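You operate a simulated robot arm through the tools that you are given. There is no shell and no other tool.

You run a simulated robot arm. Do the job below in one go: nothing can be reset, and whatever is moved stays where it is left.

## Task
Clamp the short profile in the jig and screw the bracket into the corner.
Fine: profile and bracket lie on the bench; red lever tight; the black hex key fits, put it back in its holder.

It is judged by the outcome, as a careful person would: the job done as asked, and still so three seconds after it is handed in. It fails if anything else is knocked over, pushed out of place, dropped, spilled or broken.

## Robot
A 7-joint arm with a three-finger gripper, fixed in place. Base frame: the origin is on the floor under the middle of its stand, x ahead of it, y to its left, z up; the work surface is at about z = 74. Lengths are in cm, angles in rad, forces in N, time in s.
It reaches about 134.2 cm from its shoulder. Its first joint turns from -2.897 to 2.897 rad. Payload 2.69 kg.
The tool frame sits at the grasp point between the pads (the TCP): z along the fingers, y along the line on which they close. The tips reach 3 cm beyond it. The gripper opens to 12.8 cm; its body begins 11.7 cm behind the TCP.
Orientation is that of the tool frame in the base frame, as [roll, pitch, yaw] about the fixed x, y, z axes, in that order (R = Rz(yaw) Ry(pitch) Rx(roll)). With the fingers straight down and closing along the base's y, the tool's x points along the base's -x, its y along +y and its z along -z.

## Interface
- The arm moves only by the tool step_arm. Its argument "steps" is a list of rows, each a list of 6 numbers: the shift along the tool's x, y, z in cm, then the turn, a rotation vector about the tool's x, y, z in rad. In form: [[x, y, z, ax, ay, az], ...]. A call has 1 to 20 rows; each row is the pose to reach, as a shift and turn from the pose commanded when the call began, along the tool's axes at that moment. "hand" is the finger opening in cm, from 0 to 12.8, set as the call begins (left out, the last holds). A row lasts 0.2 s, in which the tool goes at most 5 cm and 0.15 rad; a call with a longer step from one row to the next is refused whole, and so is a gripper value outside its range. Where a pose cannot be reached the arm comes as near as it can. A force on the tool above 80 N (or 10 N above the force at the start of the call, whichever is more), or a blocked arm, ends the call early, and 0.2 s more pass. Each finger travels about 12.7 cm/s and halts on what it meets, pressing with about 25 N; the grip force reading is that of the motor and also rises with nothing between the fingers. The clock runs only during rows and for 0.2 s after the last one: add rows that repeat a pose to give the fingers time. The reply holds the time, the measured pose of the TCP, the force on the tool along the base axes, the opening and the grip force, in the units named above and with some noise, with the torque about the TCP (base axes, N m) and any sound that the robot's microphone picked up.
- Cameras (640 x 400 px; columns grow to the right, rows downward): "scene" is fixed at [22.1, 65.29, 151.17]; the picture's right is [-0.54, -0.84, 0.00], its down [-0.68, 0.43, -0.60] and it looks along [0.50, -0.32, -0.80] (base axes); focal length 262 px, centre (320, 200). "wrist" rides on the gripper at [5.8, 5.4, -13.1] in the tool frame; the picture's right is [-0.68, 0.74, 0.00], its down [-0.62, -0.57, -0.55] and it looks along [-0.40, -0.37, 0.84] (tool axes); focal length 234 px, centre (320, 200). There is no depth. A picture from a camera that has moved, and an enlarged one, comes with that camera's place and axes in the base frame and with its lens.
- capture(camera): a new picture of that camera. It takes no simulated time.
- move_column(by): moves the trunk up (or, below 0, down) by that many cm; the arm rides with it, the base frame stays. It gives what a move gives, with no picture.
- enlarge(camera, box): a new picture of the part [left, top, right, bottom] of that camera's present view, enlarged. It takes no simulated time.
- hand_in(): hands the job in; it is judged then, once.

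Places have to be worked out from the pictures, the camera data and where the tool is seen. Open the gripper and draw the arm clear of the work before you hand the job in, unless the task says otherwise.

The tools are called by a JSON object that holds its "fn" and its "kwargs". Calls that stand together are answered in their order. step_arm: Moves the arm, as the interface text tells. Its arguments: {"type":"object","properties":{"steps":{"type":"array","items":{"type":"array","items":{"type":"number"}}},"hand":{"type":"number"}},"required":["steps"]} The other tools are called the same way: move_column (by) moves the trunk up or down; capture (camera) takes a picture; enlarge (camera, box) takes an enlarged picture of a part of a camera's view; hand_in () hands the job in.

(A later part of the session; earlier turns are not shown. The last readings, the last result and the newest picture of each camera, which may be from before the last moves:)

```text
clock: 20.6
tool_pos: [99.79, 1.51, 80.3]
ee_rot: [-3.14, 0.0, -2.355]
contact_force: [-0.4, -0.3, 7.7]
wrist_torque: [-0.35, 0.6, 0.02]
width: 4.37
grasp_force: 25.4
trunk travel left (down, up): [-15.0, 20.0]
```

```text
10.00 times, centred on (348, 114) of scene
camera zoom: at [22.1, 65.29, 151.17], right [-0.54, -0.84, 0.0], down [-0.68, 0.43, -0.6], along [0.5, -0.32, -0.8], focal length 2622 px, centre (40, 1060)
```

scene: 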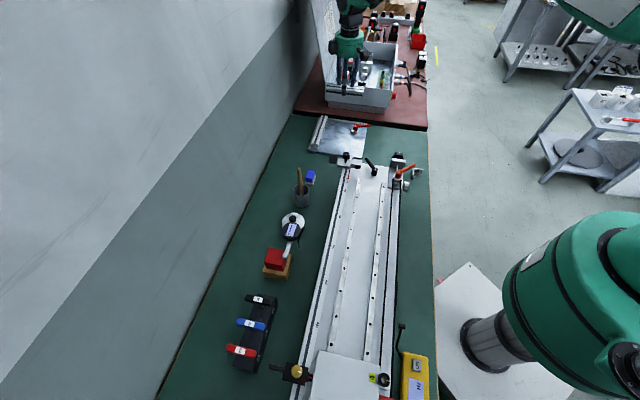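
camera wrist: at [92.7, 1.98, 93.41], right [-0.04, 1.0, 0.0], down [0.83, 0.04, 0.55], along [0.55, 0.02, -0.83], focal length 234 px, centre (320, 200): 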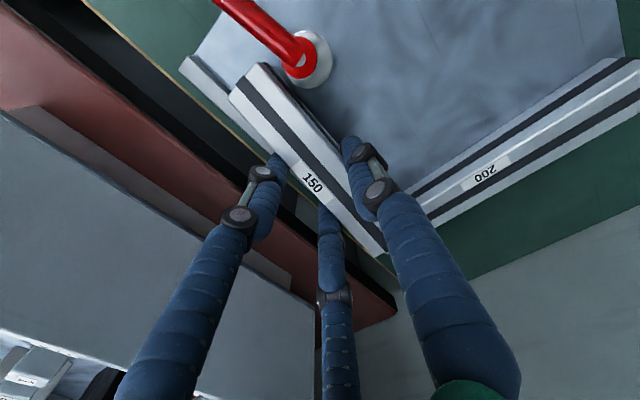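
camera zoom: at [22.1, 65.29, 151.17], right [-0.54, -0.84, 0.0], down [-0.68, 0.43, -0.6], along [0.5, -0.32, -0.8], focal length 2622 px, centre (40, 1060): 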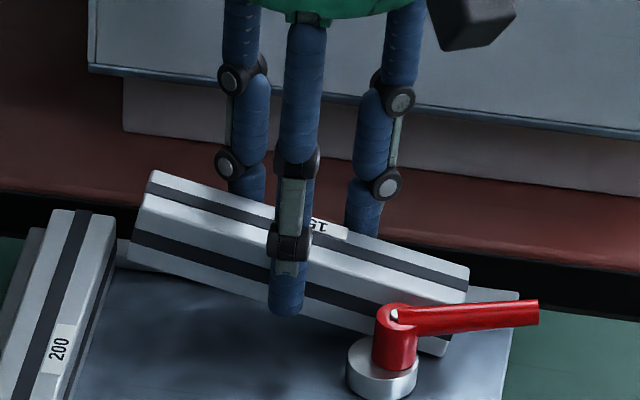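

The right end now rests on the plate (7.7 N with a matching torque), as intended. I continue lowering to level it.

{"fn": "step_arm", "kwargs": {"steps": [[0, 0, 0.3, 0, 0, 0], [0, 0, 0.5, 0, 0, 0], [0, 0, 0.7, 0, 0, 0], [0, 0, 0.85, 0, 0, 0], [0, 0, 0.85, 0, 0, 0]]}}

{"fn": "enlarge", "kwargs": {"camera": "scene", "box": [316, 94, 380, 134]}}

{"fn": "enlarge", "kwargs": {"camera": "wrist", "box": [180, 0, 420, 150]}}

```text
clock: 21.8
tool_pos: [99.87, 1.58, 79.48]
ee_rot: [-3.142, 0.0, -2.354]
contact_force: [5.7, 1.2, 14.2]
wrist_torque: [-0.5, 0.69, 0.13]
width: 4.39
grasp_force: 25.4
trunk travel left (down, up): [-15.0, 20.0]
```

```text
10.00 times, centred on (348, 114) of scene
camera zoom: at [22.1, 65.29, 151.17], right [-0.54, -0.84, 0.0], down [-0.68, 0.43, -0.6], along [0.5, -0.32, -0.8], focal length 2622 px, centre (40, 1060)
```

zoom: 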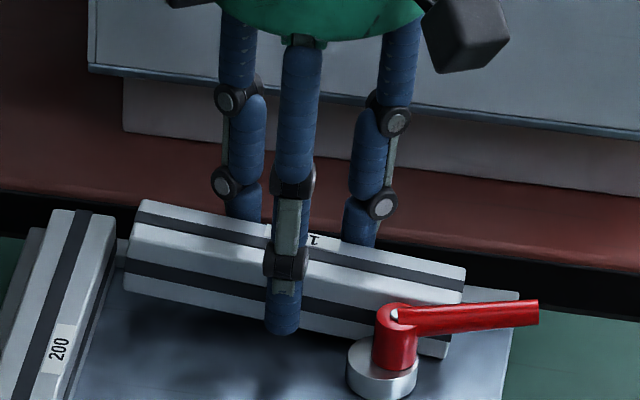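

```text
2.67 times, centred on (300, 75) of wrist
camera zoom: at [91.98, 1.29, 92.49], right [-0.04, 1.0, 0.0], down [0.84, 0.04, 0.55], along [0.55, 0.02, -0.84], focal length 624 px, centre (373, 533)
```

zoom: 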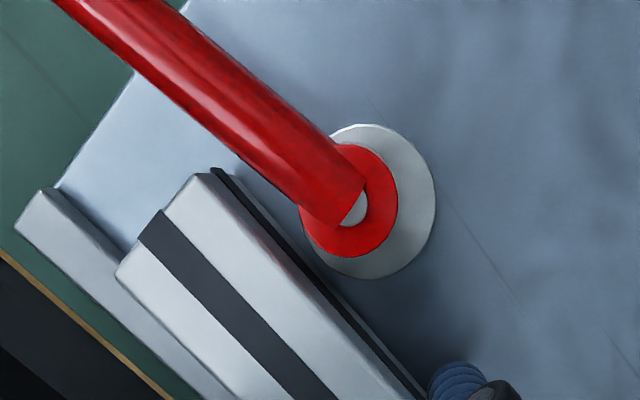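

It is levelling (about 6° left). I continue down in small steps, watching that the fence-side fingertips don't press hard on the fence.

{"fn": "step_arm", "kwargs": {"steps": [[0, 0, 0.2, 0, 0, 0], [0, 0, 0.4, 0, 0, 0], [0, 0, 0.5, 0, 0, 0], [0, 0, 0.5, 0, 0, 0]]}}

{"fn": "enlarge", "kwargs": {"camera": "scene", "box": [316, 94, 380, 134]}}

```text
clock: 22.8
tool_pos: [99.81, 1.63, 78.94]
ee_rot: [-3.141, 0.0, -2.354]
contact_force: [2.8, 2.6, 12.3]
wrist_torque: [-0.3, 0.14, 0.09]
width: 4.37
grasp_force: 25.5
trunk travel left (down, up): [-15.0, 20.0]
```

```text
10.00 times, centred on (348, 114) of scene
camera zoom: at [22.1, 65.29, 151.17], right [-0.54, -0.84, 0.0], down [-0.68, 0.43, -0.6], along [0.5, -0.32, -0.8], focal length 2622 px, centre (40, 1060)
```

zoom: 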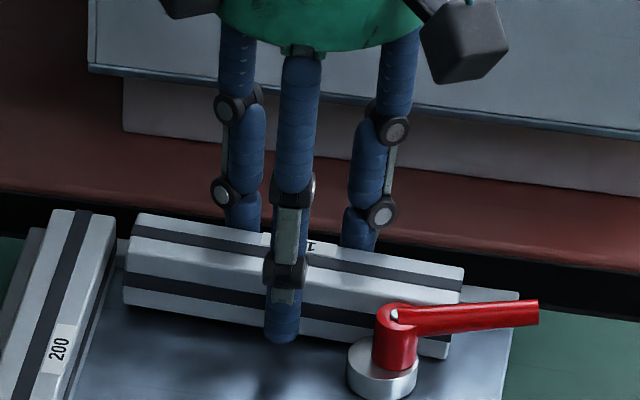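

Nearly level now. I lower the last few millimetres.

{"fn": "step_arm", "kwargs": {"steps": [[0, 0, 0.15, 0, 0, 0], [0, 0, 0.3, 0, 0, 0], [0, 0, 0.35, 0, 0, 0], [0, 0, 0.35, 0, 0, 0]]}}

{"fn": "enlarge", "kwargs": {"camera": "scene", "box": [316, 94, 380, 134]}}

{"fn": "enlarge", "kwargs": {"camera": "wrist", "box": [180, 0, 420, 150]}}

```text
clock: 23.8
tool_pos: [99.92, 1.56, 78.96]
ee_rot: [-3.138, 0.003, -2.354]
contact_force: [-11.1, -0.9, 42.3]
wrist_torque: [-1.49, 1.17, -0.36]
width: 4.39
grasp_force: 24.4
trunk travel left (down, up): [-15.0, 20.0]
```

```text
10.00 times, centred on (348, 114) of scene
camera zoom: at [22.1, 65.29, 151.17], right [-0.54, -0.84, 0.0], down [-0.68, 0.43, -0.6], along [0.5, -0.32, -0.8], focal length 2622 px, centre (40, 1060)
```

zoom: 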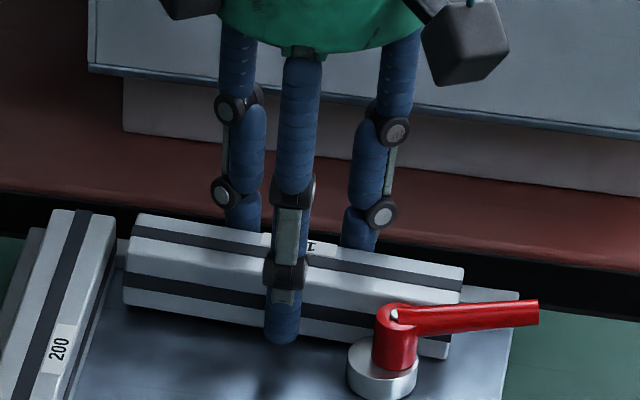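

```text
2.67 times, centred on (300, 75) of wrist
camera zoom: at [91.91, 1.29, 91.99], right [-0.04, 1.0, 0.0], down [0.83, 0.04, 0.55], along [0.55, 0.02, -0.83], focal length 624 px, centre (373, 533)
```

zoom: 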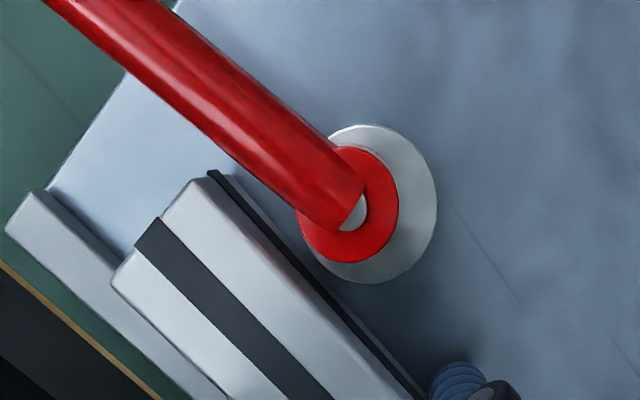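

The fence-side fingertips now touch the fence top (42 N), with the profile only ~3° off level. I unload upward 0.33 cm, then open the fingers to let it settle flat.

{"fn": "step_arm", "kwargs": {"steps": [[0, 0, -0.2, 0, 0, 0], [0, 0, -0.33, 0, 0, 0], [0, 0, -0.33, 0, 0, 0]]}}

{"fn": "step_arm", "kwargs": {"steps": [[0, 0, 0, 0, 0, 0], [0, 0, 0, 0, 0, 0], [0, 0, 0, 0, 0, 0]], "hand": 8}}

{"fn": "enlarge", "kwargs": {"camera": "scene", "box": [316, 94, 380, 134]}}

{"fn": "capture", "kwargs": {"camera": "wrist"}}

```text
clock: 24.6
tool_pos: [99.83, 1.61, 78.96]
ee_rot: [-3.14, 0.003, -2.354]
contact_force: [3.6, -5.9, 25.2]
wrist_torque: [-0.67, -0.27, 0.0]
width: 4.39
grasp_force: 24.8
trunk travel left (down, up): [-15.0, 20.0]
```

```text
clock: 25.4
tool_pos: [99.73, 1.66, 78.66]
ee_rot: [3.139, -0.002, -2.356]
contact_force: [0.6, 0.8, 0.0]
wrist_torque: [0.01, -0.01, 0.03]
width: 8.12
grasp_force: 0.1
trunk travel left (down, up): [-15.0, 20.0]
```

```text
10.00 times, centred on (348, 114) of scene
camera zoom: at [22.1, 65.29, 151.17], right [-0.54, -0.84, 0.0], down [-0.68, 0.43, -0.6], along [0.5, -0.32, -0.8], focal length 2622 px, centre (40, 1060)
```

zoom: 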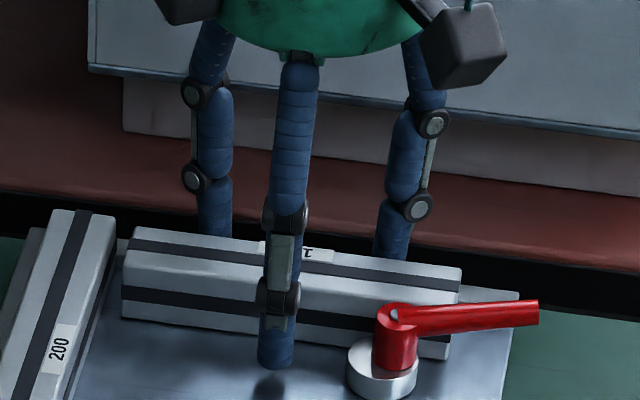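

```text
taken
camera wrist: at [91.94, 1.34, 91.81], right [-0.04, 1.0, 0.0], down [0.84, 0.04, 0.55], along [0.55, 0.02, -0.84], focal length 234 px, centre (320, 200)
```

wrist: 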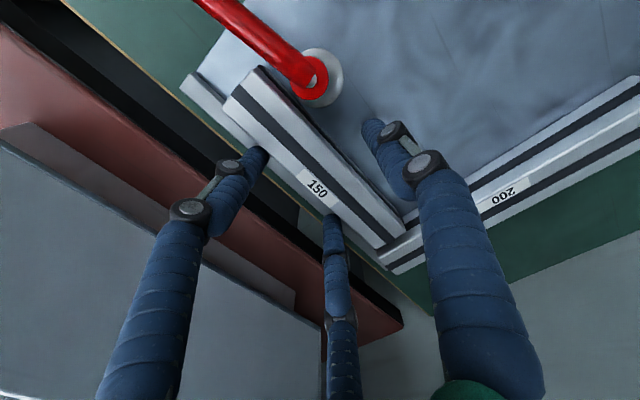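

The profile lies flat on the plate now. I enlarge both ends to see the remaining gaps to the 200 profile and the fence.

{"fn": "enlarge", "kwargs": {"camera": "wrist", "box": [340, 180, 436, 280]}}

{"fn": "enlarge", "kwargs": {"camera": "scene", "box": [316, 108, 340, 126]}}

{"fn": "enlarge", "kwargs": {"camera": "wrist", "box": [170, 50, 330, 150]}}

```text
4.00 times, centred on (388, 230) of wrist
camera zoom: at [91.94, 1.34, 91.81], right [-0.04, 1.0, 0.0], down [0.84, 0.04, 0.55], along [0.55, 0.02, -0.84], focal length 937 px, centre (48, 80)
```

zoom: 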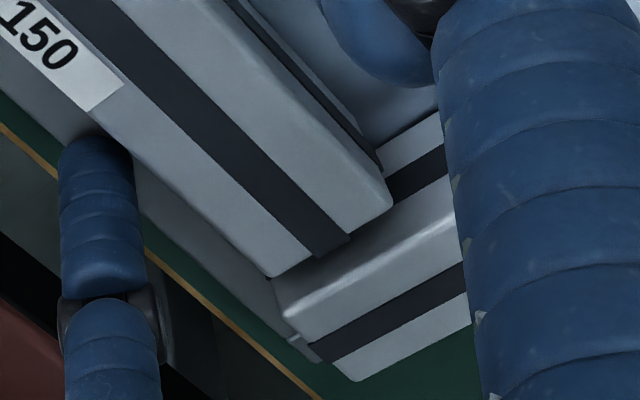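

```text
16.00 times, centred on (328, 117) of scene
camera zoom: at [22.1, 65.29, 151.17], right [-0.54, -0.84, 0.0], down [-0.68, 0.43, -0.6], along [0.5, -0.32, -0.8], focal length 4195 px, centre (192, 1528)
```

zoom: 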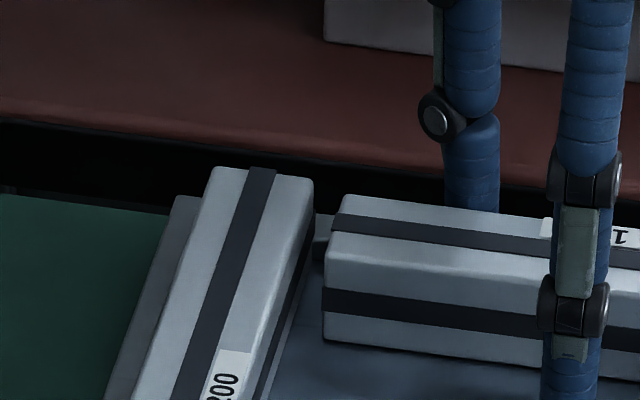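

```text
4.00 times, centred on (250, 100) of wrist
camera zoom: at [91.94, 1.34, 91.81], right [-0.04, 1.0, 0.0], down [0.84, 0.04, 0.55], along [0.55, 0.02, -0.84], focal length 937 px, centre (600, 600)
```

zoom: 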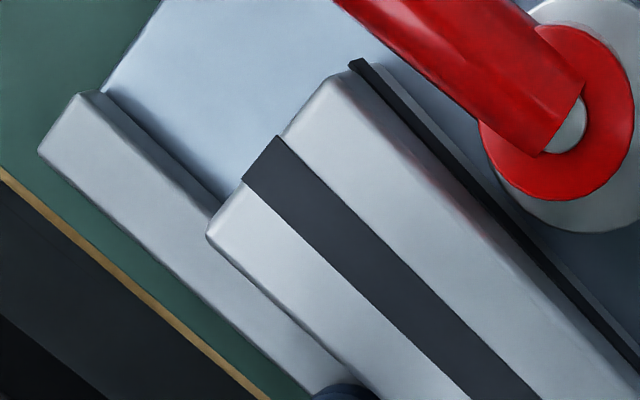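

Gaps are roughly 0.3 cm to the fence and 0.5–0.9 cm to the 200 profile. I raise the fingers slightly to clear the fence top and close on the profile again, to slide it home flat on the plate.

{"fn": "step_arm", "kwargs": {"steps": [[0, 0, -0.3, 0, 0, 0], [0, 0, -0.45, 0, 0, 0]]}}

{"fn": "step_arm", "kwargs": {"steps": [[0, 0, 0, 0, 0, 0], [0, 0, 0, 0, 0, 0], [0, 0, 0, 0, 0, 0]], "hand": 3}}

{"fn": "step_arm", "kwargs": {"steps": [[-0.15, 0, 0, 0, 0, 0], [-0.3, 0, 0, 0, 0, 0], [-0.4, 0, 0, 0, 0, 0], [-0.4, 0, 0, 0, 0, 0]]}}

{"fn": "enlarge", "kwargs": {"camera": "scene", "box": [316, 104, 348, 124]}}

```text
clock: 26.0
tool_pos: [99.76, 1.54, 79.27]
ee_rot: [-3.141, -0.001, -2.354]
contact_force: [0.1, 0.2, 0.1]
wrist_torque: [0.0, 0.01, 0.0]
width: 8.0
grasp_force: 0.1
trunk travel left (down, up): [-15.0, 20.0]
```

```text
clock: 26.8
tool_pos: [99.95, 1.5, 79.35]
ee_rot: [3.141, 0.0, -2.354]
contact_force: [0.4, -0.3, 0.0]
wrist_torque: [0.0, 0.07, -0.02]
width: 4.41
grasp_force: 24.7
trunk travel left (down, up): [-15.0, 20.0]
```

```text
clock: 27.8
tool_pos: [100.16, 1.84, 79.4]
ee_rot: [3.142, 0.0, -2.355]
contact_force: [0.5, 0.0, -0.3]
wrist_torque: [-0.02, 0.01, 0.0]
width: 4.37
grasp_force: 24.5
trunk travel left (down, up): [-15.0, 20.0]
```

```text
16.00 times, centred on (332, 114) of scene
camera zoom: at [22.1, 65.29, 151.17], right [-0.54, -0.84, 0.0], down [-0.68, 0.43, -0.6], along [0.5, -0.32, -0.8], focal length 4195 px, centre (128, 1576)
```

zoom: 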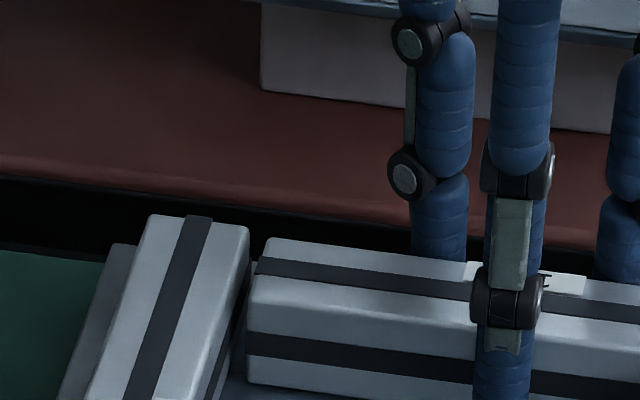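

The gap to the 200 profile is shrinking with no contact force yet. I keep sliding in small steps until the force rises.

{"fn": "step_arm", "kwargs": {"steps": [[-0.1, 0, 0, 0, 0, 0], [-0.2, 0, 0, 0, 0, 0], [-0.3, 0, 0, 0, 0, 0], [-0.3, 0, 0, 0, 0, 0]]}}

{"fn": "enlarge", "kwargs": {"camera": "scene", "box": [316, 104, 348, 124]}}

```text
clock: 28.8
tool_pos: [100.39, 2.06, 79.49]
ee_rot: [3.141, 0.0, -2.353]
contact_force: [-0.3, 0.8, -0.2]
wrist_torque: [-0.02, -0.01, 0.01]
width: 4.37
grasp_force: 25.6
trunk travel left (down, up): [-15.0, 20.0]
```

```text
16.00 times, centred on (332, 114) of scene
camera zoom: at [22.1, 65.29, 151.17], right [-0.54, -0.84, 0.0], down [-0.68, 0.43, -0.6], along [0.5, -0.32, -0.8], focal length 4195 px, centre (128, 1576)
```

zoom: 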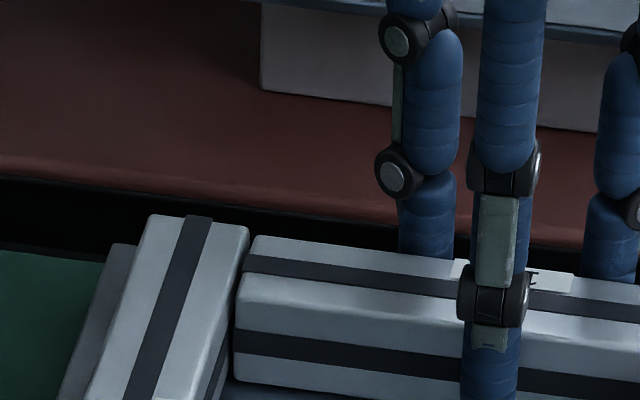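

Very close now. Two more millimetres in small steps.

{"fn": "step_arm", "kwargs": {"steps": [[-0.07, 0, 0, 0, 0, 0], [-0.14, 0, 0, 0, 0, 0], [-0.2, 0, 0, 0, 0, 0], [-0.2, 0, 0, 0, 0, 0]]}}

{"fn": "enlarge", "kwargs": {"camera": "scene", "box": [316, 104, 348, 124]}}

```text
clock: 29.8
tool_pos: [100.34, 2.12, 79.37]
ee_rot: [-3.142, 0.001, -2.355]
contact_force: [0.1, 0.4, 0.4]
wrist_torque: [0.01, -0.03, 0.02]
width: 4.4
grasp_force: 24.8
trunk travel left (down, up): [-15.0, 20.0]
```

```text
16.00 times, centred on (332, 114) of scene
camera zoom: at [22.1, 65.29, 151.17], right [-0.54, -0.84, 0.0], down [-0.68, 0.43, -0.6], along [0.5, -0.32, -0.8], focal length 4195 px, centre (128, 1576)
```

zoom: 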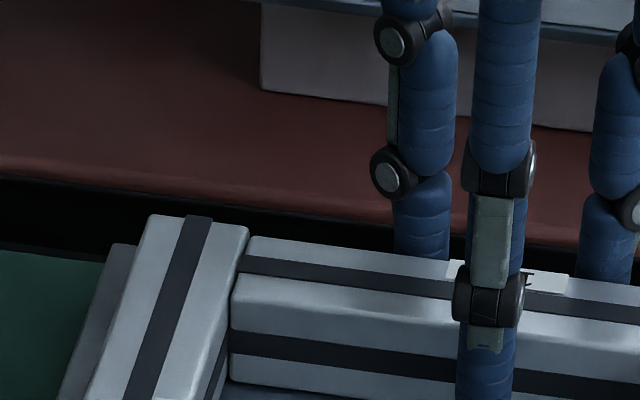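

{"fn": "step_arm", "kwargs": {"steps": [[-0.05, 0, 0, 0, 0, 0], [-0.1, 0, 0, 0, 0, 0], [-0.15, 0, 0, 0, 0, 0], [-0.2, 0, 0, 0, 0, 0], [-0.2, 0, 0, 0, 0, 0]]}}

{"fn": "enlarge", "kwargs": {"camera": "scene", "box": [316, 104, 348, 124]}}

```text
clock: 31.0
tool_pos: [100.56, 2.21, 79.31]
ee_rot: [-3.141, -0.001, -2.354]
contact_force: [-5.6, -4.7, 1.2]
wrist_torque: [-0.04, 0.06, 0.07]
width: 4.37
grasp_force: 25.0
trunk travel left (down, up): [-15.0, 20.0]
```

```text
16.00 times, centred on (332, 114) of scene
camera zoom: at [22.1, 65.29, 151.17], right [-0.54, -0.84, 0.0], down [-0.68, 0.43, -0.6], along [0.5, -0.32, -0.8], focal length 4195 px, centre (128, 1576)
```

zoom: 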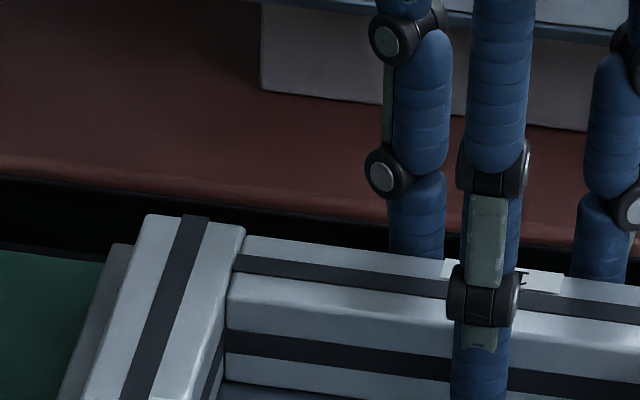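

Contact with the 200 profile: about 7 N along -e2. Now I slide the profile towards the fence (tool -y) in small steps until it touches.

{"fn": "step_arm", "kwargs": {"steps": [[0.05, -0.07, 0, 0, 0, 0], [0.05, -0.14, 0, 0, 0, 0], [0.05, -0.2, 0, 0, 0, 0], [0.05, -0.2, 0, 0, 0, 0]]}}

{"fn": "enlarge", "kwargs": {"camera": "wrist", "box": [170, 50, 330, 150]}}

```text
clock: 32.0
tool_pos: [100.75, 2.14, 79.35]
ee_rot: [-3.14, 0.0, -2.355]
contact_force: [-5.5, -3.6, -0.8]
wrist_torque: [-0.16, 0.2, 0.14]
width: 4.4
grasp_force: 25.7
trunk travel left (down, up): [-15.0, 20.0]
```

```text
4.00 times, centred on (250, 100) of wrist
camera zoom: at [92.87, 1.89, 92.41], right [-0.04, 1.0, 0.0], down [0.84, 0.04, 0.55], along [0.55, 0.02, -0.84], focal length 937 px, centre (600, 600)
```

zoom: 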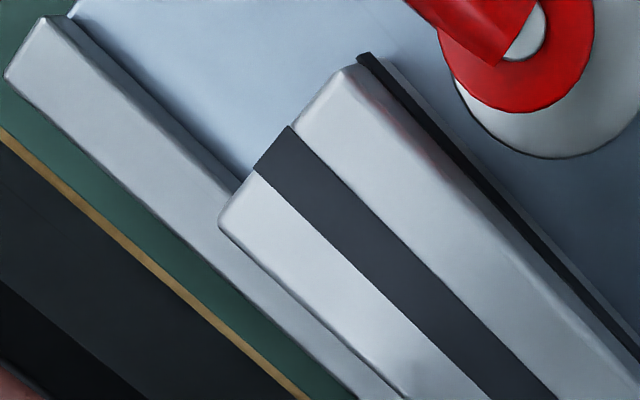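

{"fn": "step_arm", "kwargs": {"steps": [[0.03, -0.07, 0, 0, 0, 0], [0.05, -0.14, 0, 0, 0, 0], [0.05, -0.2, 0, 0, 0, 0], [0.05, -0.2, 0, 0, 0, 0]]}}

{"fn": "enlarge", "kwargs": {"camera": "wrist", "box": [170, 50, 330, 150]}}

{"fn": "enlarge", "kwargs": {"camera": "scene", "box": [316, 104, 380, 144]}}

```text
clock: 33.0
tool_pos: [100.89, 2.07, 79.29]
ee_rot: [-3.141, 0.0, -2.355]
contact_force: [0.4, 1.8, 0.8]
wrist_torque: [-0.05, 0.12, -0.09]
width: 4.39
grasp_force: 25.2
trunk travel left (down, up): [-15.0, 20.0]
```

```text
4.00 times, centred on (250, 100) of wrist
camera zoom: at [93.02, 1.71, 92.38], right [-0.04, 1.0, 0.0], down [0.83, 0.04, 0.55], along [0.55, 0.02, -0.84], focal length 937 px, centre (600, 600)
```

zoom: 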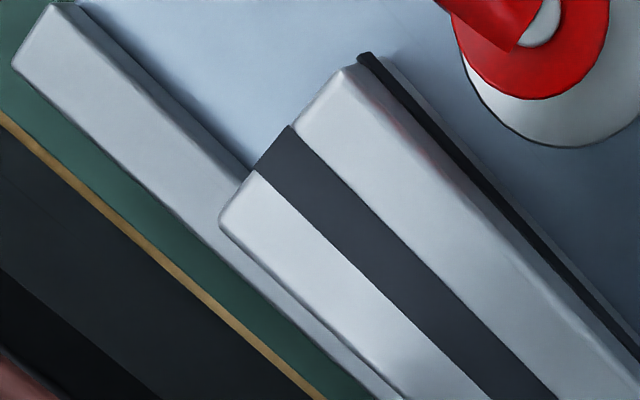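

```text
10.00 times, centred on (348, 124) of scene
camera zoom: at [22.1, 65.29, 151.17], right [-0.54, -0.84, 0.0], down [-0.68, 0.43, -0.6], along [0.5, -0.32, -0.8], focal length 2622 px, centre (40, 960)
```

zoom: 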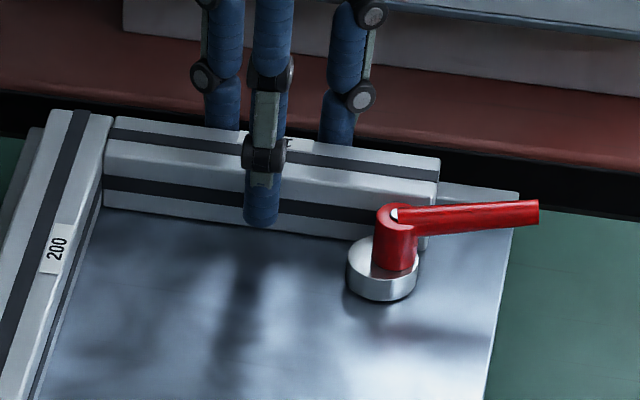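

{"fn": "step_arm", "kwargs": {"steps": [[0, -0.07, 0, 0, 0, 0], [0, -0.14, 0, 0, 0, 0], [0, -0.2, 0, 0, 0, 0], [0, -0.2, 0, 0, 0, 0]]}}

{"fn": "enlarge", "kwargs": {"camera": "wrist", "box": [170, 50, 330, 150]}}

```text
clock: 34.0
tool_pos: [100.85, 1.93, 79.27]
ee_rot: [-3.139, -0.001, -2.354]
contact_force: [-9.6, 12.0, 2.1]
wrist_torque: [0.47, 0.35, -0.12]
width: 4.35
grasp_force: 24.8
trunk travel left (down, up): [-15.0, 20.0]
```

```text
4.00 times, centred on (250, 100) of wrist
camera zoom: at [93.06, 1.68, 92.39], right [-0.04, 1.0, 0.0], down [0.84, 0.04, 0.55], along [0.55, 0.02, -0.84], focal length 937 px, centre (600, 600)
```

zoom: 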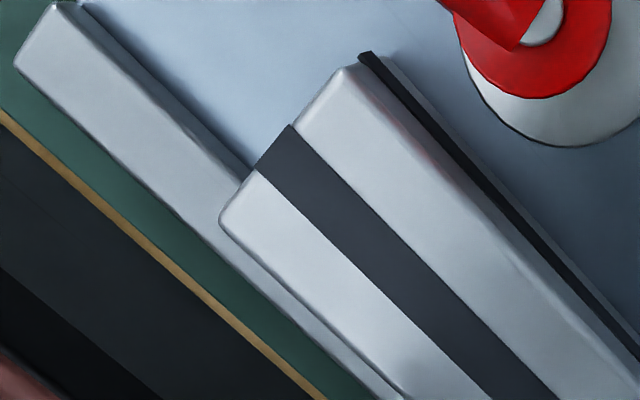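

The profile is firmly against the fence (15 N). I open the hand to release it, then raise clear.

{"fn": "step_arm", "kwargs": {"steps": [[0, 0, 0, 0, 0, 0], [0, 0, 0, 0, 0, 0], [0, 0, 0, 0, 0, 0]], "hand": 8}}

{"fn": "step_arm", "kwargs": {"steps": [[0, 0.2, -1, 0, 0, 0], [0, 0.2, -4, 0, 0, 0], [0, 0.2, -8, 0, 0, 0], [0, 0.2, -12, 0, 0, 0], [0, 0.2, -12, 0, 0, 0]]}}

{"fn": "capture", "kwargs": {"camera": "wrist"}}

{"fn": "enlarge", "kwargs": {"camera": "scene", "box": [300, 106, 380, 156]}}

```text
clock: 34.8
tool_pos: [101.13, 1.87, 79.38]
ee_rot: [-3.141, 0.0, -2.355]
contact_force: [0.0, 0.1, 0.5]
wrist_torque: [-0.03, -0.01, 0.01]
width: 7.99
grasp_force: 0.0
trunk travel left (down, up): [-15.0, 20.0]
```

```text
clock: 36.0
tool_pos: [100.77, 1.87, 91.5]
ee_rot: [-3.141, 0.002, -2.354]
contact_force: [0.5, -0.4, 0.7]
wrist_torque: [0.0, -0.02, 0.04]
width: 8.01
grasp_force: 0.2
trunk travel left (down, up): [-15.0, 20.0]
```

```text
taken
camera wrist: at [92.95, 1.61, 104.58], right [-0.04, 1.0, 0.0], down [0.84, 0.04, 0.55], along [0.55, 0.02, -0.84], focal length 234 px, centre (320, 200)
```

wrist: 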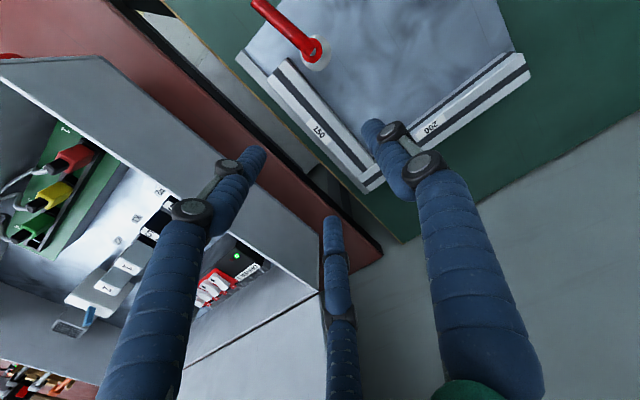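

```text
8.00 times, centred on (340, 131) of scene
camera zoom: at [22.1, 65.29, 151.17], right [-0.54, -0.84, 0.0], down [-0.68, 0.43, -0.6], along [0.5, -0.32, -0.8], focal length 2097 px, centre (160, 752)
```

zoom: 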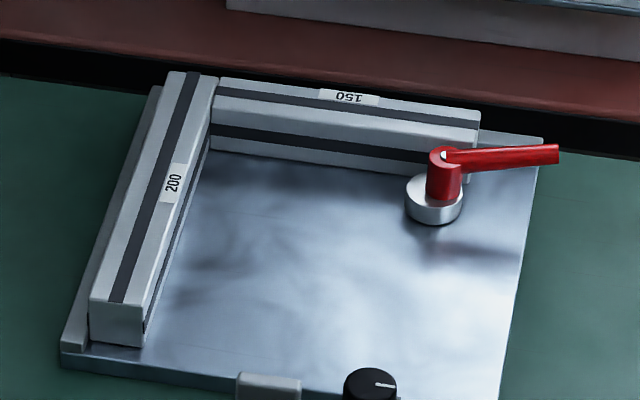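

The profile sits snugly against fence and 200 profile. Next is the red lever: I close the fingers into a fist and go to the outer side of the lever arm, high first.

{"fn": "step_arm", "kwargs": {"steps": [[3.3, 0.23, 1.1, 0, 0, 0], [6.6, 0.45, 2.2, 0, 0, 0], [9.91, 0.68, 3.3, 0, 0, 0], [9.91, 0.68, 3.3, 0, 0, 0]], "hand": 0}}

{"fn": "capture", "kwargs": {"camera": "wrist"}}

{"fn": "enlarge", "kwargs": {"camera": "scene", "box": [332, 86, 412, 146]}}

```text
clock: 37.0
tool_pos: [93.54, -4.68, 88.21]
ee_rot: [-3.141, 0.0, -2.353]
contact_force: [-0.1, -0.5, -0.7]
wrist_torque: [0.01, 0.06, -0.02]
width: 0.19
grasp_force: 25.1
trunk travel left (down, up): [-15.0, 20.0]
```

```text
taken
camera wrist: at [85.59, -4.92, 101.19], right [-0.04, 1.0, 0.0], down [0.84, 0.04, 0.55], along [0.55, 0.02, -0.84], focal length 234 px, centre (320, 200)
```

wrist: 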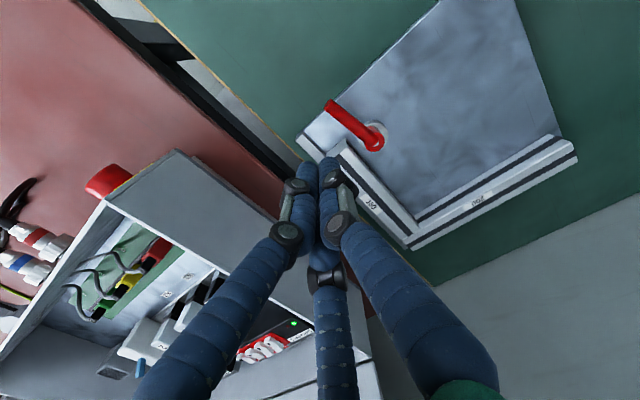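

```text
6.67 times, centred on (372, 116) of scene
camera zoom: at [22.1, 65.29, 151.17], right [-0.54, -0.84, 0.0], down [-0.68, 0.43, -0.6], along [0.5, -0.32, -0.8], focal length 1748 px, centre (-27, 760)
```

zoom: 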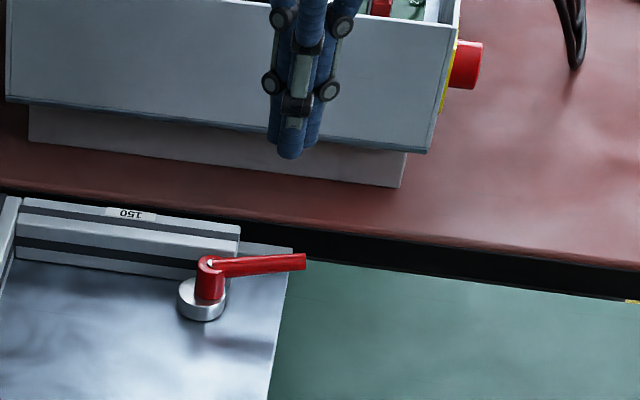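

The fist hovers outside the lever, over the plate's far-right corner. I descend so the tips are at lever-arm height, just above the profile's top level.

{"fn": "step_arm", "kwargs": {"steps": [[0, 0, 2.5, 0, 0, 0], [0, 0, 5, 0, 0, 0], [0, 0, 6.8, 0, 0, 0], [0, 0, 6.8, 0, 0, 0]]}}

{"fn": "capture", "kwargs": {"camera": "wrist"}}

{"fn": "enlarge", "kwargs": {"camera": "scene", "box": [332, 96, 396, 136]}}

```text
clock: 38.0
tool_pos: [93.47, -4.55, 81.26]
ee_rot: [3.141, -0.001, -2.355]
contact_force: [-0.3, -0.3, -0.1]
wrist_torque: [0.03, 0.01, 0.02]
width: 0.24
grasp_force: 25.3
trunk travel left (down, up): [-15.0, 20.0]
```

```text
taken
camera wrist: at [85.54, -4.81, 94.3], right [-0.04, 1.0, 0.0], down [0.84, 0.04, 0.55], along [0.55, 0.02, -0.84], focal length 234 px, centre (320, 200)
```

wrist: 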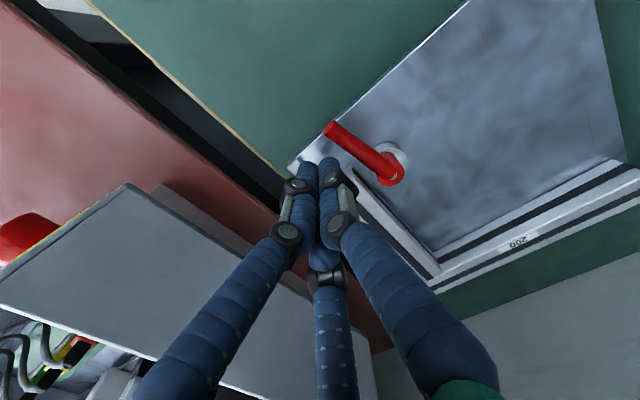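

```text
10.00 times, centred on (364, 116) of scene
camera zoom: at [22.1, 65.29, 151.17], right [-0.54, -0.84, 0.0], down [-0.68, 0.43, -0.6], along [0.5, -0.32, -0.8], focal length 2622 px, centre (-120, 1040)
```

zoom: 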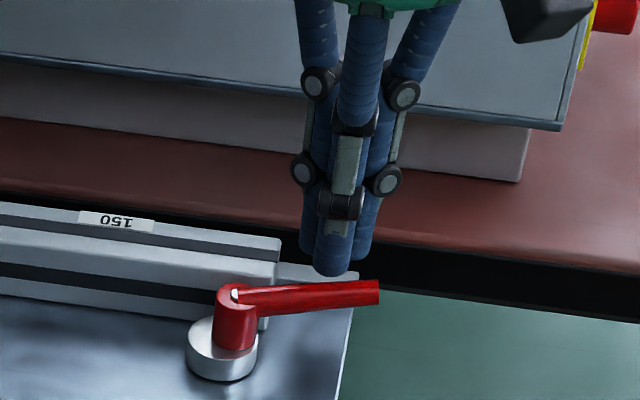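

Triangulating from both cameras puts the lever tip at about (89.9, -4.2, 78.6). I lower 1 cm more and push the arm clockwise (seen from above) along its arc, in a first 30° stage.

{"fn": "step_arm", "kwargs": {"steps": [[0, 0, 0.5, 0, 0, 0], [0, 0, 1.0, 0, 0, 0], [0.1, 0.6, 1.0, 0, 0, 0], [0.45, 1.17, 1.0, 0, 0, 0], [0.8, 1.74, 1.0, 0, 0, 0], [0.98, 2.35, 1.0, 0, 0, 0], [1.14, 2.96, 1.0, 0, 0, 0], [1.14, 2.96, 1.0, 0, 0, 0]]}}

{"fn": "capture", "kwargs": {"camera": "wrist"}}

{"fn": "enlarge", "kwargs": {"camera": "scene", "box": [332, 96, 396, 136]}}

```text
clock: 39.8
tool_pos: [90.51, -3.13, 80.23]
ee_rot: [3.141, -0.002, -2.355]
contact_force: [-0.6, -0.2, -0.5]
wrist_torque: [0.05, -0.02, 0.02]
width: 0.19
grasp_force: 25.1
trunk travel left (down, up): [-15.0, 20.0]
```

```text
taken
camera wrist: at [82.56, -3.5, 93.24], right [-0.04, 1.0, 0.0], down [0.84, 0.04, 0.55], along [0.55, 0.02, -0.84], focal length 234 px, centre (320, 200)
```

wrist: 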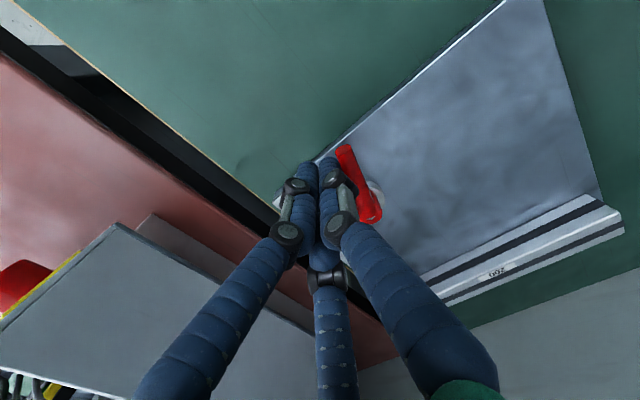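

```text
10.00 times, centred on (364, 116) of scene
camera zoom: at [22.1, 65.29, 151.17], right [-0.54, -0.84, 0.0], down [-0.68, 0.43, -0.6], along [0.5, -0.32, -0.8], focal length 2622 px, centre (-120, 1040)
```

zoom: 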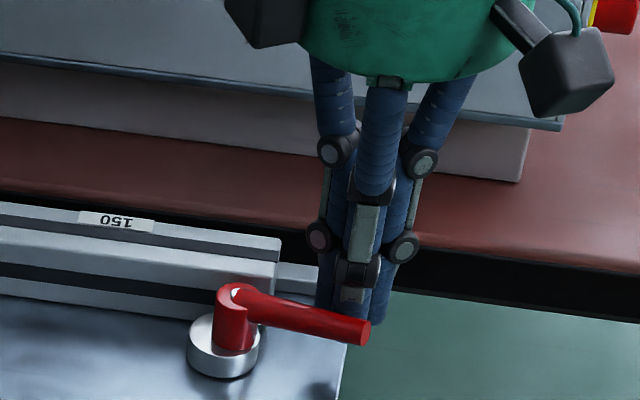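

The lever follows freely. I continue pushing along the arc to about 60°.

{"fn": "step_arm", "kwargs": {"steps": [[0.01, 0.63, 0, 0, 0, 0], [0.01, 1.26, 0, 0, 0, 0], [-0.12, 1.89, 0, 0, 0, 0], [-0.26, 2.52, 0, 0, 0, 0], [-0.26, 2.52, 0, 0, 0, 0]]}}

{"fn": "capture", "kwargs": {"camera": "wrist"}}

{"fn": "enlarge", "kwargs": {"camera": "scene", "box": [332, 96, 396, 136]}}

```text
clock: 41.0
tool_pos: [88.92, -1.33, 80.25]
ee_rot: [-3.141, 0.001, -2.354]
contact_force: [-0.2, 0.1, 0.3]
wrist_torque: [0.0, 0.03, -0.02]
width: 0.21
grasp_force: 25.1
trunk travel left (down, up): [-15.0, 20.0]
```

```text
taken
camera wrist: at [81.04, -1.57, 93.29], right [-0.04, 1.0, 0.0], down [0.84, 0.04, 0.55], along [0.55, 0.02, -0.84], focal length 234 px, centre (320, 200)
```

wrist: 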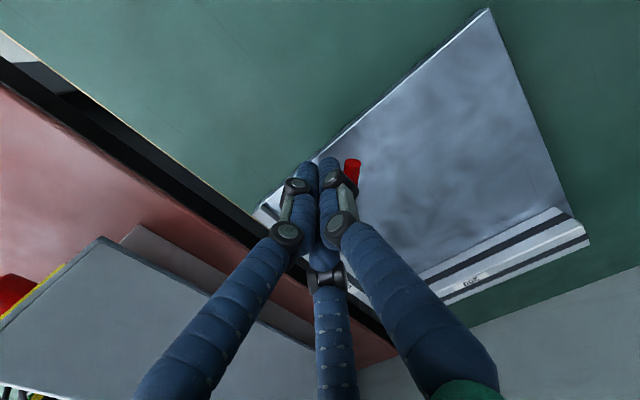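

```text
10.00 times, centred on (364, 116) of scene
camera zoom: at [22.1, 65.29, 151.17], right [-0.54, -0.84, 0.0], down [-0.68, 0.43, -0.6], along [0.5, -0.32, -0.8], focal length 2622 px, centre (-120, 1040)
```

zoom: 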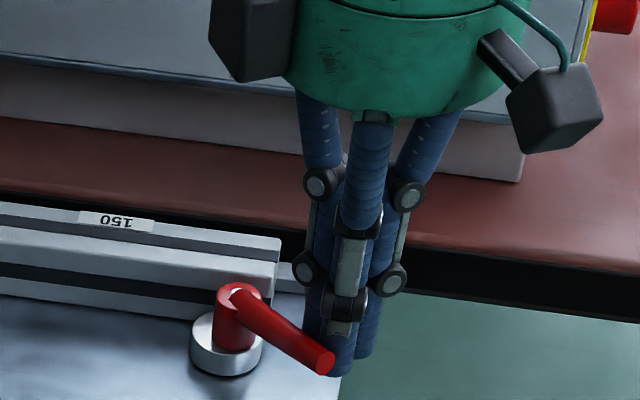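

Still free. I keep pushing towards the point where the cam should bite, in small steps.

{"fn": "step_arm", "kwargs": {"steps": [[-0.33, 0.54, 0, 0, 0, 0], [-0.66, 1.08, 0, 0, 0, 0], [-1.08, 1.57, 0, 0, 0, 0], [-1.08, 1.57, 0, 0, 0, 0]]}}

{"fn": "enlarge", "kwargs": {"camera": "scene", "box": [332, 96, 396, 136]}}

```text
clock: 42.0
tool_pos: [88.53, 0.44, 80.26]
ee_rot: [3.14, -0.002, -2.354]
contact_force: [-0.5, 0.4, 0.4]
wrist_torque: [0.0, -0.02, 0.0]
width: 0.23
grasp_force: 25.2
trunk travel left (down, up): [-15.0, 20.0]
```

```text
10.00 times, centred on (364, 116) of scene
camera zoom: at [22.1, 65.29, 151.17], right [-0.54, -0.84, 0.0], down [-0.68, 0.43, -0.6], along [0.5, -0.32, -0.8], focal length 2622 px, centre (-120, 1040)
```

zoom: 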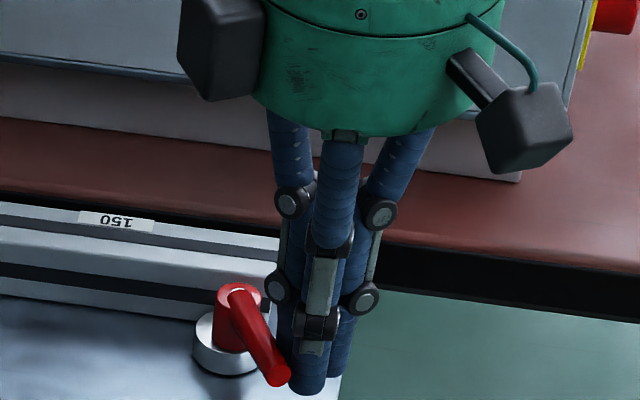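

{"fn": "step_arm", "kwargs": {"steps": [[-0.21, 0.24, 0, 0, 0, 0], [-0.42, 0.49, 0, 0, 0, 0], [-0.79, 0.71, 0, 0, 0, 0], [-1.15, 0.94, 0, 0, 0, 0], [-1.15, 0.94, 0, 0, 0, 0]]}}

{"fn": "enlarge", "kwargs": {"camera": "scene", "box": [332, 96, 396, 136]}}

{"fn": "capture", "kwargs": {"camera": "wrist"}}

```text
clock: 43.2
tool_pos: [88.7, 2.05, 80.17]
ee_rot: [3.141, 0.0, -2.354]
contact_force: [-0.1, 0.3, -0.1]
wrist_torque: [0.01, 0.0, -0.03]
width: 0.21
grasp_force: 25.3
trunk travel left (down, up): [-15.0, 20.0]
```

```text
10.00 times, centred on (364, 116) of scene
camera zoom: at [22.1, 65.29, 151.17], right [-0.54, -0.84, 0.0], down [-0.68, 0.43, -0.6], along [0.5, -0.32, -0.8], focal length 2622 px, centre (-120, 1040)
```

zoom: 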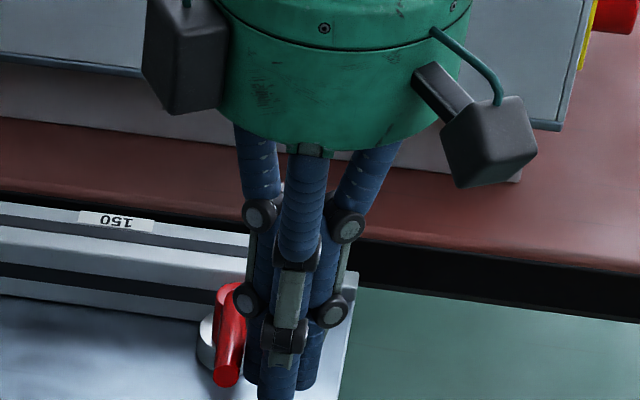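

```text
taken
camera wrist: at [80.8, 1.77, 93.23], right [-0.04, 1.0, 0.0], down [0.84, 0.04, 0.55], along [0.55, 0.02, -0.84], focal length 234 px, centre (320, 200)
```

wrist: 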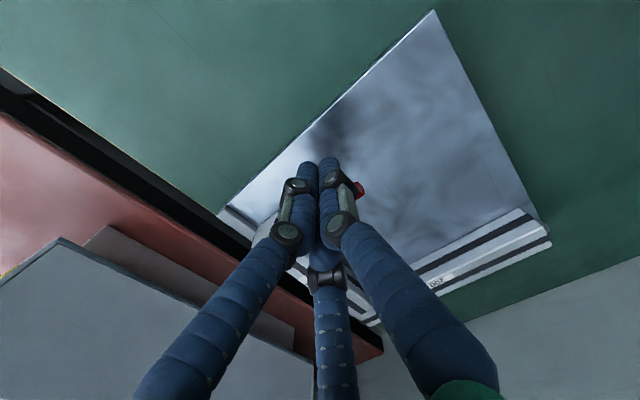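

The lever has turned about 90° without noticeable resistance so far. I go on in small steps.

{"fn": "step_arm", "kwargs": {"steps": [[-0.35, 0.15, 0, 0, 0, 0], [-0.77, 0.35, 0, 0, 0, 0], [-0.77, 0.35, 0, 0, 0, 0]]}}

{"fn": "enlarge", "kwargs": {"camera": "scene", "box": [332, 96, 396, 136]}}

```text
clock: 44.0
tool_pos: [88.69, 2.35, 80.07]
ee_rot: [3.138, -0.003, -2.354]
contact_force: [-24.1, -55.4, 3.5]
wrist_torque: [-0.69, 0.29, -0.63]
width: 0.2
grasp_force: 25.3
trunk travel left (down, up): [-15.0, 20.0]
```

```text
10.00 times, centred on (364, 116) of scene
camera zoom: at [22.1, 65.29, 151.17], right [-0.54, -0.84, 0.0], down [-0.68, 0.43, -0.6], along [0.5, -0.32, -0.8], focal length 2622 px, centre (-120, 1040)
```

zoom: 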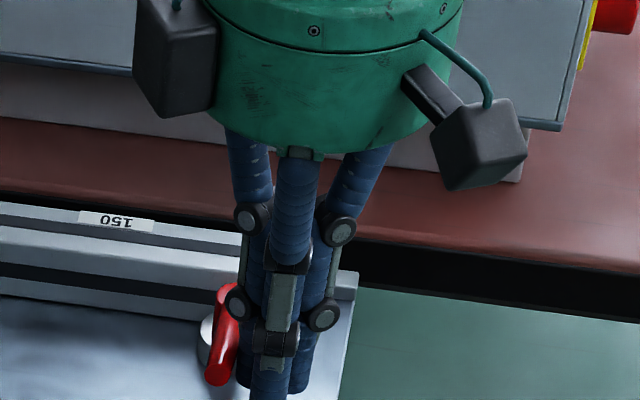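

A firm 60 N now resists: the lever is tight. I back off and raise to inspect the clamp.

{"fn": "step_arm", "kwargs": {"steps": [[0.5, -0.25, 0, 0, 0, 0], [1.2, -0.6, 0, 0, 0, 0], [2.0, -1.2, -0.5, 0, 0, 0], [2.0, -1.2, -4, 0, 0, 0], [2.0, -1.2, -8.5, 0, 0, 0], [2.0, -1.2, -8.5, 0, 0, 0]]}}

{"fn": "enlarge", "kwargs": {"camera": "scene", "box": [316, 104, 380, 144]}}

{"fn": "capture", "kwargs": {"camera": "wrist"}}

```text
clock: 45.4
tool_pos: [88.38, 0.73, 88.51]
ee_rot: [3.14, 0.0, -2.355]
contact_force: [-0.3, -0.1, 0.8]
wrist_torque: [0.01, 0.0, -0.02]
width: 0.24
grasp_force: 25.2
trunk travel left (down, up): [-15.0, 20.0]
```

```text
10.00 times, centred on (348, 124) of scene
camera zoom: at [22.1, 65.29, 151.17], right [-0.54, -0.84, 0.0], down [-0.68, 0.43, -0.6], along [0.5, -0.32, -0.8], focal length 2622 px, centre (40, 960)
```

zoom: 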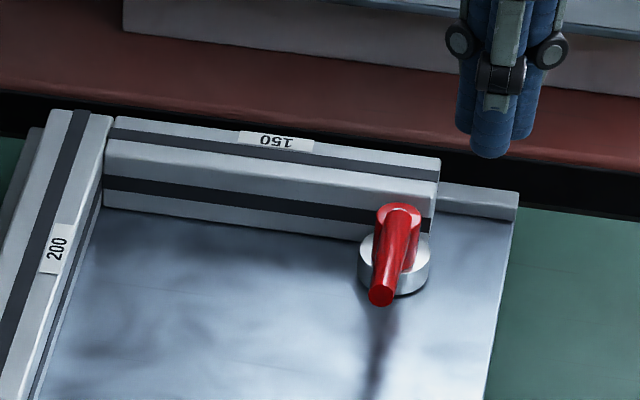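

```text
taken
camera wrist: at [80.5, 0.51, 101.55], right [-0.04, 1.0, 0.0], down [0.83, 0.04, 0.55], along [0.55, 0.02, -0.84], focal length 234 px, centre (320, 200)
```

wrist: 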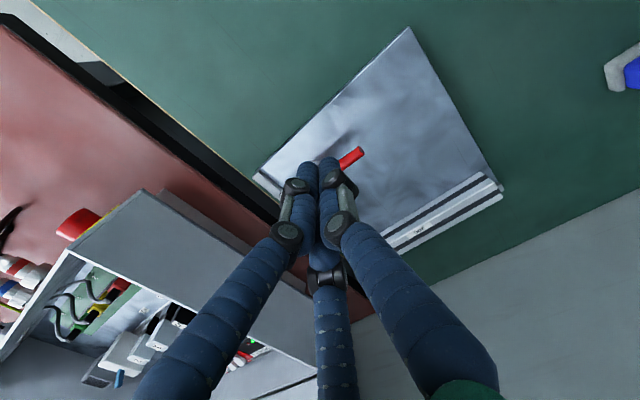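

The lever now points away from the fence with the disc pressed on the profile. Next the bracket: I move above it, turning the tool so the thumb will face its open (long) side, and look down on it.

{"fn": "step_arm", "kwargs": {"steps": [[2.4, 2.78, -1.9, 0, 0, -0.131], [4.81, 5.57, -3.8, 0, 0, -0.261], [7.21, 8.35, -5.5, 0, 0, -0.392], [9.61, 11.13, -7.0, 0, 0, -0.523], [12.02, 13.92, -8.3, 0, 0, -0.653], [14.42, 16.7, -8.3, 0, 0, -0.784], [14.42, 16.7, -8.3, 0, 0, -0.784]], "hand": 6}}

{"fn": "capture", "kwargs": {"camera": "wrist"}}

{"fn": "enlarge", "kwargs": {"camera": "wrist", "box": [270, 10, 370, 80]}}

```text
clock: 47.0
tool_pos: [66.34, 2.09, 97.03]
ee_rot: [-3.142, 0.0, -1.571]
contact_force: [0.1, 0.3, 0.6]
wrist_torque: [0.0, -0.03, -0.01]
width: 6.02
grasp_force: 0.0
trunk travel left (down, up): [-15.0, 20.0]
```

```text
taken
camera wrist: at [60.98, -3.65, 110.09], right [-0.74, 0.68, 0.0], down [0.56, 0.62, 0.55], along [0.37, 0.4, -0.84], focal length 234 px, centre (320, 200)
```

wrist: 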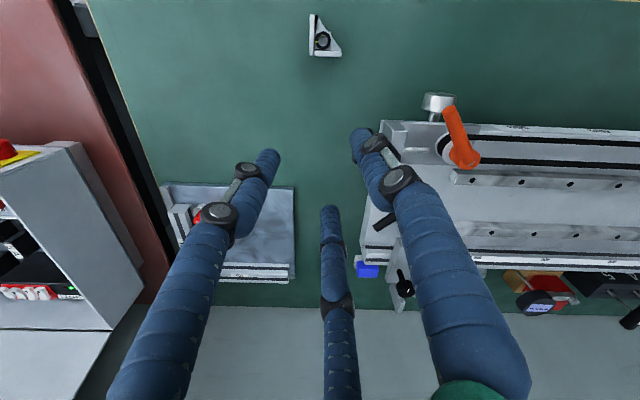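

```text
5.71 times, centred on (320, 45) of wrist
camera zoom: at [60.98, -3.65, 110.09], right [-0.74, 0.68, 0.0], down [0.56, 0.62, 0.55], along [0.37, 0.4, -0.84], focal length 1338 px, centre (320, 1086)
```

zoom: 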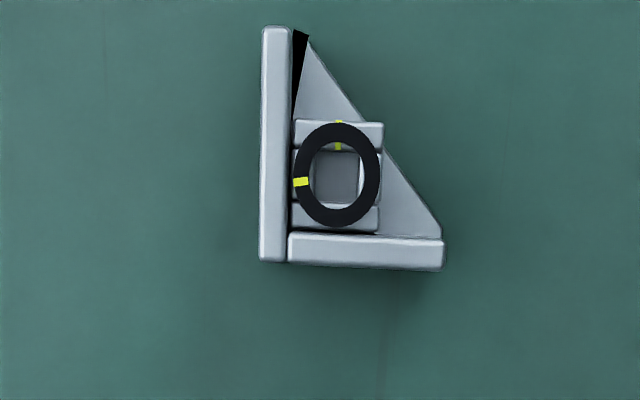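

The bracket lies aligned with the bench: apex near (62.4, -3.9), legs about 3.9 cm, socket about (60.2, -3.9). Its ring mark sits 90° anticlockwise of a fixed mark on the boss. I check its height in an enlarged scene view.

{"fn": "enlarge", "kwargs": {"camera": "scene", "box": [410, 162, 434, 182]}}

{"fn": "enlarge", "kwargs": {"camera": "wrist", "box": [300, 8, 348, 62]}}

```text
16.00 times, centred on (422, 172) of scene
camera zoom: at [22.1, 65.29, 151.17], right [-0.54, -0.84, 0.0], down [-0.68, 0.43, -0.6], along [0.5, -0.32, -0.8], focal length 4195 px, centre (-1312, 648)
```

zoom: 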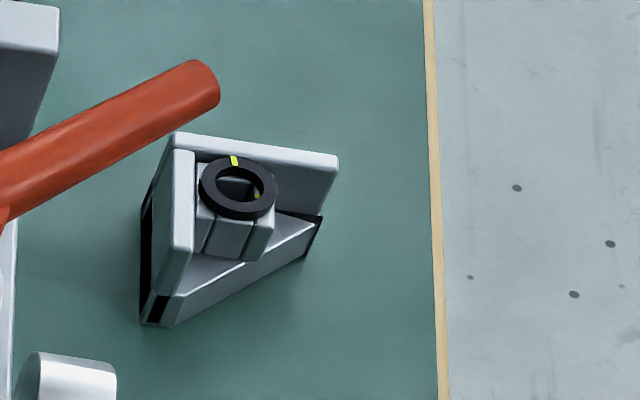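

```text
7.41 times, centred on (324, 35) of wrist
camera zoom: at [60.98, -3.65, 110.09], right [-0.74, 0.68, 0.0], down [0.56, 0.62, 0.55], along [0.37, 0.4, -0.84], focal length 1735 px, centre (290, 1422)
```

zoom: 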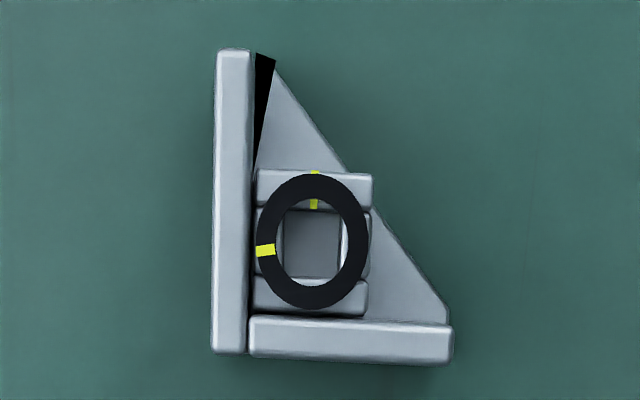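

The bracket's top is at about z 76.2. The orange lever of the long machine reaches up nearby, so before descending I check where it is relative to the gripper body.

{"fn": "enlarge", "kwargs": {"camera": "wrist", "box": [380, 70, 540, 190]}}

{"fn": "enlarge", "kwargs": {"camera": "scene", "box": [380, 145, 444, 190]}}

{"fn": "capture", "kwargs": {"camera": "scene"}}

```text
3.33 times, centred on (460, 130) of wrist
camera zoom: at [60.98, -3.65, 110.09], right [-0.74, 0.68, 0.0], down [0.56, 0.62, 0.55], along [0.37, 0.4, -0.84], focal length 781 px, centre (-147, 433)
```

zoom: 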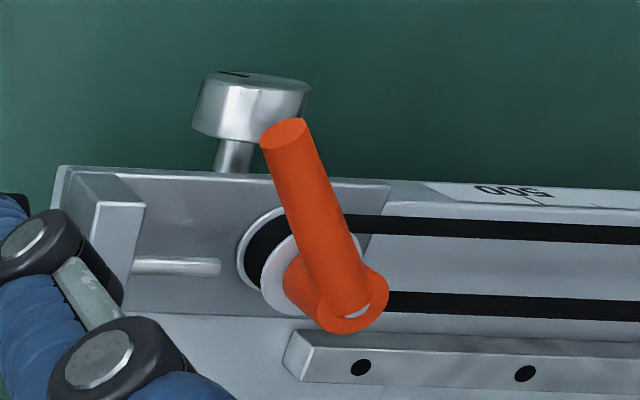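

```text
8.89 times, centred on (412, 168) of scene
camera zoom: at [22.1, 65.29, 151.17], right [-0.54, -0.84, 0.0], down [-0.68, 0.43, -0.6], along [0.5, -0.32, -0.8], focal length 2330 px, centre (-498, 489)
```

zoom: 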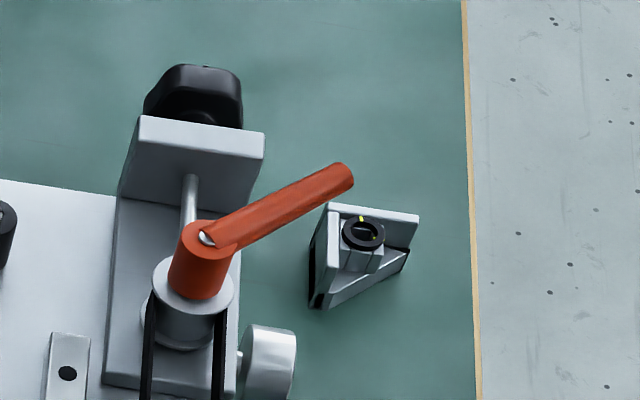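

```text
taken
```

scene: 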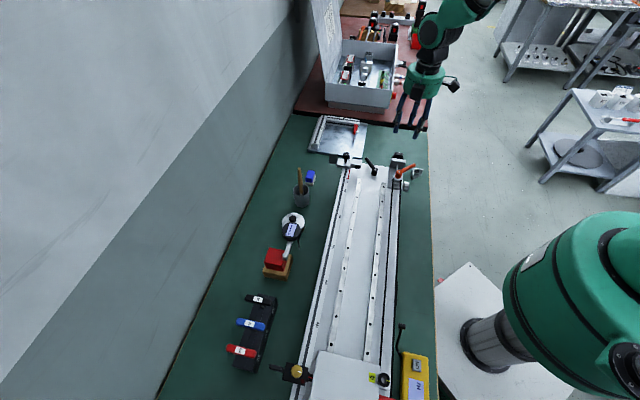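

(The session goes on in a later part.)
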